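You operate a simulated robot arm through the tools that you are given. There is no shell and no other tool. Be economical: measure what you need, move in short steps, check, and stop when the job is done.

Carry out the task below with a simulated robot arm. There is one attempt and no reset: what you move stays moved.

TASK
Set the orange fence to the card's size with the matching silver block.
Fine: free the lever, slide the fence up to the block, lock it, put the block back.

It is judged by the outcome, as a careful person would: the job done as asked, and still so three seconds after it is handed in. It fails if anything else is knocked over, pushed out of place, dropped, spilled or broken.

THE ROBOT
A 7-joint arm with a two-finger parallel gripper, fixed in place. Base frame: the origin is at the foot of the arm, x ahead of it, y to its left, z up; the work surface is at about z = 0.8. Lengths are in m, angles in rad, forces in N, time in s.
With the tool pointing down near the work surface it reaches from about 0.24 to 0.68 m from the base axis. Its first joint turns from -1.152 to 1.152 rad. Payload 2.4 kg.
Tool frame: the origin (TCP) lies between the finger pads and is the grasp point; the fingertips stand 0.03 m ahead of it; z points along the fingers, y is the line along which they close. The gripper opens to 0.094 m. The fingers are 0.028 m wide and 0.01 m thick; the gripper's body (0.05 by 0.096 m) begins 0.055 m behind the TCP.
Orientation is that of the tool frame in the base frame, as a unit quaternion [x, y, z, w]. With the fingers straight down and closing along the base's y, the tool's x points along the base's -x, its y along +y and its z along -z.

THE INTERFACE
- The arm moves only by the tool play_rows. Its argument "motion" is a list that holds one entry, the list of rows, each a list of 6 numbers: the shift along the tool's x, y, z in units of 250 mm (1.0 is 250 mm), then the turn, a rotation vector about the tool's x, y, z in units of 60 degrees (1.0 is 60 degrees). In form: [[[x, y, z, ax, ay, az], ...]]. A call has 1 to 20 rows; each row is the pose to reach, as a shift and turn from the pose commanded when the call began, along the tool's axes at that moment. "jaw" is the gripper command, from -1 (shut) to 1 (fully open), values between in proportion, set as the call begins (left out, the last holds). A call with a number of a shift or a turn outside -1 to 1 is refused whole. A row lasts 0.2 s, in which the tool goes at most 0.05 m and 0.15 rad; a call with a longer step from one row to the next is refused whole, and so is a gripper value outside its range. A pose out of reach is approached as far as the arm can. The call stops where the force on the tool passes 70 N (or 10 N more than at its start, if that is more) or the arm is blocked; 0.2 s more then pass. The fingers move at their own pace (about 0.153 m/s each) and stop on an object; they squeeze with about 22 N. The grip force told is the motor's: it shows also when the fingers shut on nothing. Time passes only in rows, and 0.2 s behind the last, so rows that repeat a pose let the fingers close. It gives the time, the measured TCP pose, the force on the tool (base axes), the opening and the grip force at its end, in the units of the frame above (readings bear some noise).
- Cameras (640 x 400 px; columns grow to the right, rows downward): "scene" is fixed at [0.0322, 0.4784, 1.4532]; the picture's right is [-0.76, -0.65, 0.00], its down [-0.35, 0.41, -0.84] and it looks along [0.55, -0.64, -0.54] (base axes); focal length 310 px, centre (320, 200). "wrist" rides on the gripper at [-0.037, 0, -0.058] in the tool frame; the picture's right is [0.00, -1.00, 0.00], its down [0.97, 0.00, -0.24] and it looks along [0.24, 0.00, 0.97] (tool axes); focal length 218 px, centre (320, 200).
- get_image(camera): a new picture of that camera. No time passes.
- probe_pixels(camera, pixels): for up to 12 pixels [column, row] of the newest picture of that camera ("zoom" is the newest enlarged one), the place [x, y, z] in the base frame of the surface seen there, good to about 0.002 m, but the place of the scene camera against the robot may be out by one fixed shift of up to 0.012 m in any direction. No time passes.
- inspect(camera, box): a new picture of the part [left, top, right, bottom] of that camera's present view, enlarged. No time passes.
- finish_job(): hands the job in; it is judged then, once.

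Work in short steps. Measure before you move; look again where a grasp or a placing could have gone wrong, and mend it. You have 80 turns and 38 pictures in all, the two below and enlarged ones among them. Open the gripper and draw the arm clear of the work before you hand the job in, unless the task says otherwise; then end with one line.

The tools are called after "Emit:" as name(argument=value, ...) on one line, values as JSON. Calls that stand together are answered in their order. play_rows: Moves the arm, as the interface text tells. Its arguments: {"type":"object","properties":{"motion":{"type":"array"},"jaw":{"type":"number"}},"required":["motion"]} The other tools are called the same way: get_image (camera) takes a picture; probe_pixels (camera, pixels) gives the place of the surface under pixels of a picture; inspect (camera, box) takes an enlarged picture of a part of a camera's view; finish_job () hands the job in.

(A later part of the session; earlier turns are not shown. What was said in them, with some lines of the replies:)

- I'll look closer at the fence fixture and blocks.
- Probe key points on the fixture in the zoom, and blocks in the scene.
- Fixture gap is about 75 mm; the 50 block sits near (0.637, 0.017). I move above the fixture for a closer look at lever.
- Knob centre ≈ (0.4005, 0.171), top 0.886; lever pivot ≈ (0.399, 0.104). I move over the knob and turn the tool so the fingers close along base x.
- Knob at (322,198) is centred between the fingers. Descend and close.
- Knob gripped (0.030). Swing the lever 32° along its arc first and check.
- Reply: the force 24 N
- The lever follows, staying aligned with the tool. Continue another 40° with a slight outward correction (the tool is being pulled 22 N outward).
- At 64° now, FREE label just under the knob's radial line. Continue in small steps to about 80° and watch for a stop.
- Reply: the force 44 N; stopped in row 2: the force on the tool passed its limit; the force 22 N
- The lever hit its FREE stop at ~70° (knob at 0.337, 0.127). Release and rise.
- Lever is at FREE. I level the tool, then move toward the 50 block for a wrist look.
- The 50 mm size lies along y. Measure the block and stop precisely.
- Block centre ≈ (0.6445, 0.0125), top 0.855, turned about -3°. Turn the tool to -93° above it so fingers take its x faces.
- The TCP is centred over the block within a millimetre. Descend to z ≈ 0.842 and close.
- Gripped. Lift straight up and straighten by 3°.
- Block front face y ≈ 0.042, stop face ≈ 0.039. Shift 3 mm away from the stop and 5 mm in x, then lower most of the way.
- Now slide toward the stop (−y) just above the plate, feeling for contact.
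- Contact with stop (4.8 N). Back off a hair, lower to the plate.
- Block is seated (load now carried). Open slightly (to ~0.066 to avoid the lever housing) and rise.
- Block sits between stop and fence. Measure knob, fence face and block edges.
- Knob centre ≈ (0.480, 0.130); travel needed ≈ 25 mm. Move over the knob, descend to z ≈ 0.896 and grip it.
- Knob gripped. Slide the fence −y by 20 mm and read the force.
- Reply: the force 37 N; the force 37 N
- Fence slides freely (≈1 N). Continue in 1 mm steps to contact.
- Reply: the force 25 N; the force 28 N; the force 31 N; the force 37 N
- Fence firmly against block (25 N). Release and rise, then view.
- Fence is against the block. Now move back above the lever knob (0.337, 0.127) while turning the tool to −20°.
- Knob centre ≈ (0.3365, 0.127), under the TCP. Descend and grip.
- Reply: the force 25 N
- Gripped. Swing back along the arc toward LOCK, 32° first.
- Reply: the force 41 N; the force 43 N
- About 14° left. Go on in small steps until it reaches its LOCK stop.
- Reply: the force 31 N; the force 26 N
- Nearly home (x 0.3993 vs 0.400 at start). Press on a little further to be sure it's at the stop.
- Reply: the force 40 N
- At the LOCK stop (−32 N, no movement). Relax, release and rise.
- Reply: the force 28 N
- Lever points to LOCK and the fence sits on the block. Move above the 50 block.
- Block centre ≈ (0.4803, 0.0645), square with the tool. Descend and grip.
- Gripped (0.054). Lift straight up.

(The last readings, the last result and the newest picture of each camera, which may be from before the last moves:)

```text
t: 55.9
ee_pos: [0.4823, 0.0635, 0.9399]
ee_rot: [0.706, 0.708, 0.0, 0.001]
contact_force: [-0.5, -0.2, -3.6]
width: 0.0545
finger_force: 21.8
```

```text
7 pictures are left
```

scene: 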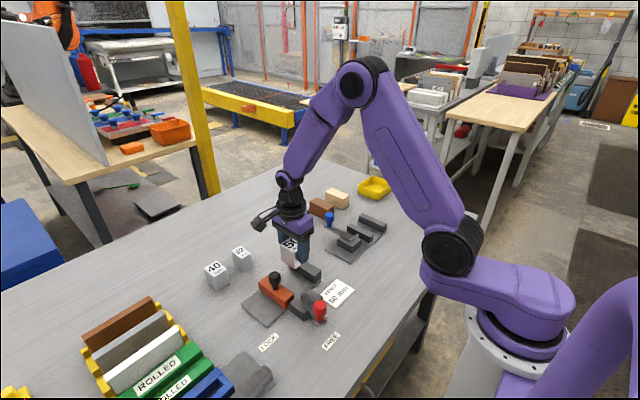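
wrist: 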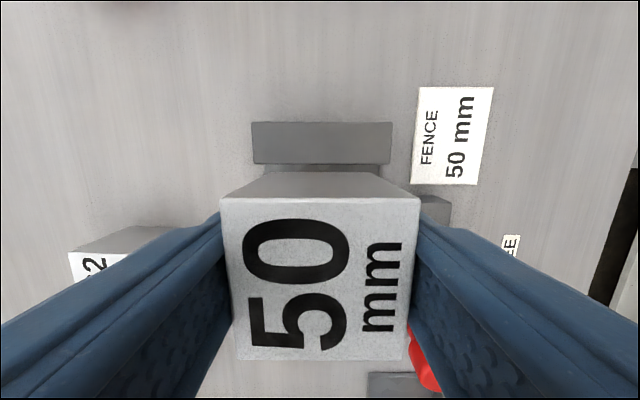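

Return the block: move to (0.6435, 0.014) with the original −3° turn.

Emit:
play_rows(motion=[[[-0.033, 0.107, -0.02, 0, 0, 0], [-0.066, 0.214, -0.02, 0, 0, 0], [-0.1, 0.32, -0.02, 0, 0, 0], [-0.133, 0.43, -0.02, 0, 0, 0], [-0.166, 0.54, -0.02, 0, 0, 0.025], [-0.199, 0.644, -0.02, 0, 0, 0.0513], [-0.199, 0.644, -0.02, 0, 0, 0.0513]]])

Emit:
play_rows(motion=[[[0, 0, 0.12, 0, 0, 0], [0, 0, 0.24, 0, 0, 0], [0, 0, 0.32, 0, 0, 0], [0, 0, 0.37, 0, 0, 0], [0, 0, 0.37, 0, 0, 0]]])

```text
t: 57.5
ee_pos: [0.6412, 0.0145, 0.943]
ee_rot: [0.725, 0.689, -0.001, 0.0]
contact_force: [-0.7, 0.1, -3.0]
width: 0.0543
finger_force: 21.7
```

```text
t: 58.7
ee_pos: [0.6407, 0.0161, 0.8508]
ee_rot: [0.725, 0.689, 0.001, 0.001]
contact_force: [0.4, 0.2, -2.7]
width: 0.0543
finger_force: 21.8
```

Emit:
play_rows(motion=[[[-0.004, 0.008, 0.006, 0, 0, 0], [-0.004, 0.008, 0.01, 0, 0, 0], [-0.004, 0.008, 0.01, 0, 0, 0]]])

Emit:
play_rows(motion=[[[0, 0, 0.004, 0, 0, 0], [0, 0, 0.004, 0, 0, 0]]])

Emit:
play_rows(motion=[[[0, 0, 0.003, 0, 0, 0], [0, 0, 0.003, 0, 0, 0]]])

```text
t: 59.5
ee_pos: [0.6431, 0.0144, 0.8489]
ee_rot: [0.725, 0.689, 0.0, 0.001]
contact_force: [-0.2, 0.2, -3.4]
width: 0.0543
finger_force: 21.7
```

```text
t: 60.1
ee_pos: [0.6435, 0.0135, 0.8484]
ee_rot: [0.725, 0.689, -0.001, 0.001]
contact_force: [-1.0, 0.4, -0.9]
width: 0.0545
finger_force: 21.9
```

```text
t: 60.7
ee_pos: [0.6428, 0.0139, 0.8479]
ee_rot: [0.725, 0.689, 0.0, 0.001]
contact_force: [-5.2, -0.2, 9.8]
width: 0.054
finger_force: 22.4
```

Seated on the table. Open, rise and draw clear.

Emit:
play_rows(motion=[[[0, 0, 0, 0, 0, 0], [0, 0, 0, 0, 0, 0], [0, 0, -0.06, 0, 0, 0], [0, 0, -0.2, 0, 0, 0], [0, 0, -0.36, 0, 0, 0], [0, 0, -0.52, 0, 0, 0], [0, 0, -0.68, 0, 0, 0], [0, 0, -0.68, 0, 0, 0]]], jaw=0.8)

Emit:
play_rows(motion=[[[0, -0.1, -0.05, 0, 0, -0.12], [0, -0.25, -0.1, 0, 0, -0.24], [0, -0.4, -0.15, 0, 0, -0.36], [0, -0.55, -0.2, 0, 0, -0.48], [0, -0.7, -0.2, 0, 0, -0.6], [0, -0.82, -0.2, 0, 0, -0.72], [0, -0.92, -0.2, 0, 0, -0.84], [0, -0.92, -0.2, 0, 0, -0.96], [0, -0.92, -0.2, 0, 0, -0.96]]])

Emit:
get_image(camera="wrist")

Emit:
get_image(camera="scene")

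```text
t: 62.5
ee_pos: [0.6451, 0.0141, 1.0187]
ee_rot: [0.725, 0.689, -0.001, 0.001]
contact_force: [0.7, -0.2, 0.1]
width: 0.0845
finger_force: 0.0
```

```text
t: 64.5
ee_pos: [0.4133, 0.0263, 1.0681]
ee_rot: [0.302, 0.953, 0.0, 0.0]
contact_force: [-0.3, 0.1, 0.4]
width: 0.0847
finger_force: 0.1
```

```text
6 pictures are left
```

wrist: 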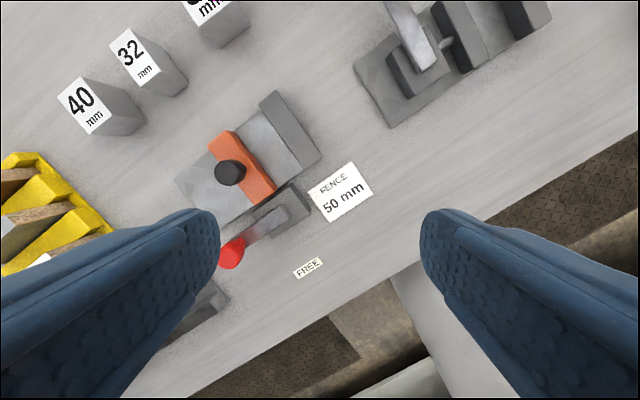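

```text
5 pictures are left
```

scene: 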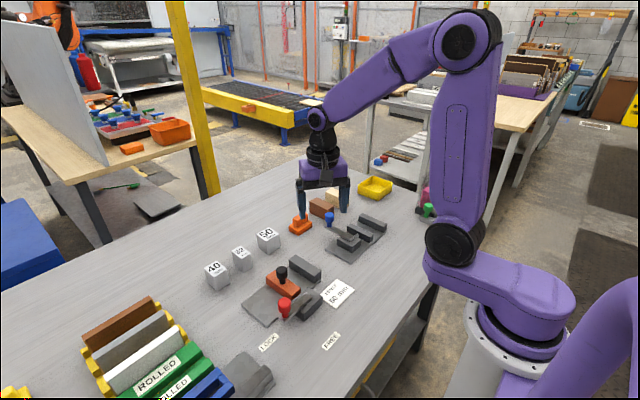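

Emit:
inspect(camera="scene", box=[190, 210, 370, 360])

Emit:
probe_pixels(camera="scene", pixels=[[284, 306], [268, 238]])

```text
2.67 times, centred on (280, 285) of scene
```

zoom: 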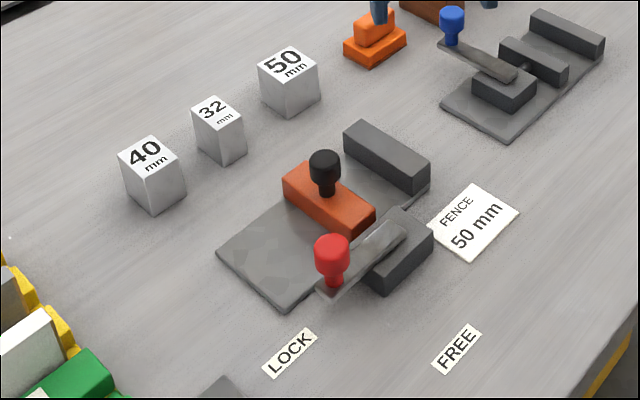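

```text
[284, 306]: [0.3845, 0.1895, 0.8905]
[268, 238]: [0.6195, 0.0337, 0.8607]
```

The lever is back at its starting LOCK position, the fence is set, and the 50 block is back in its place. The arm is clear, so I hand the job in.

Emit:
finish_job()

```text
The job is handed in.
```

The orange fence is set to 50 mm with the 50 mm block and locked. The block is back in its place, and nothing else was disturbed.
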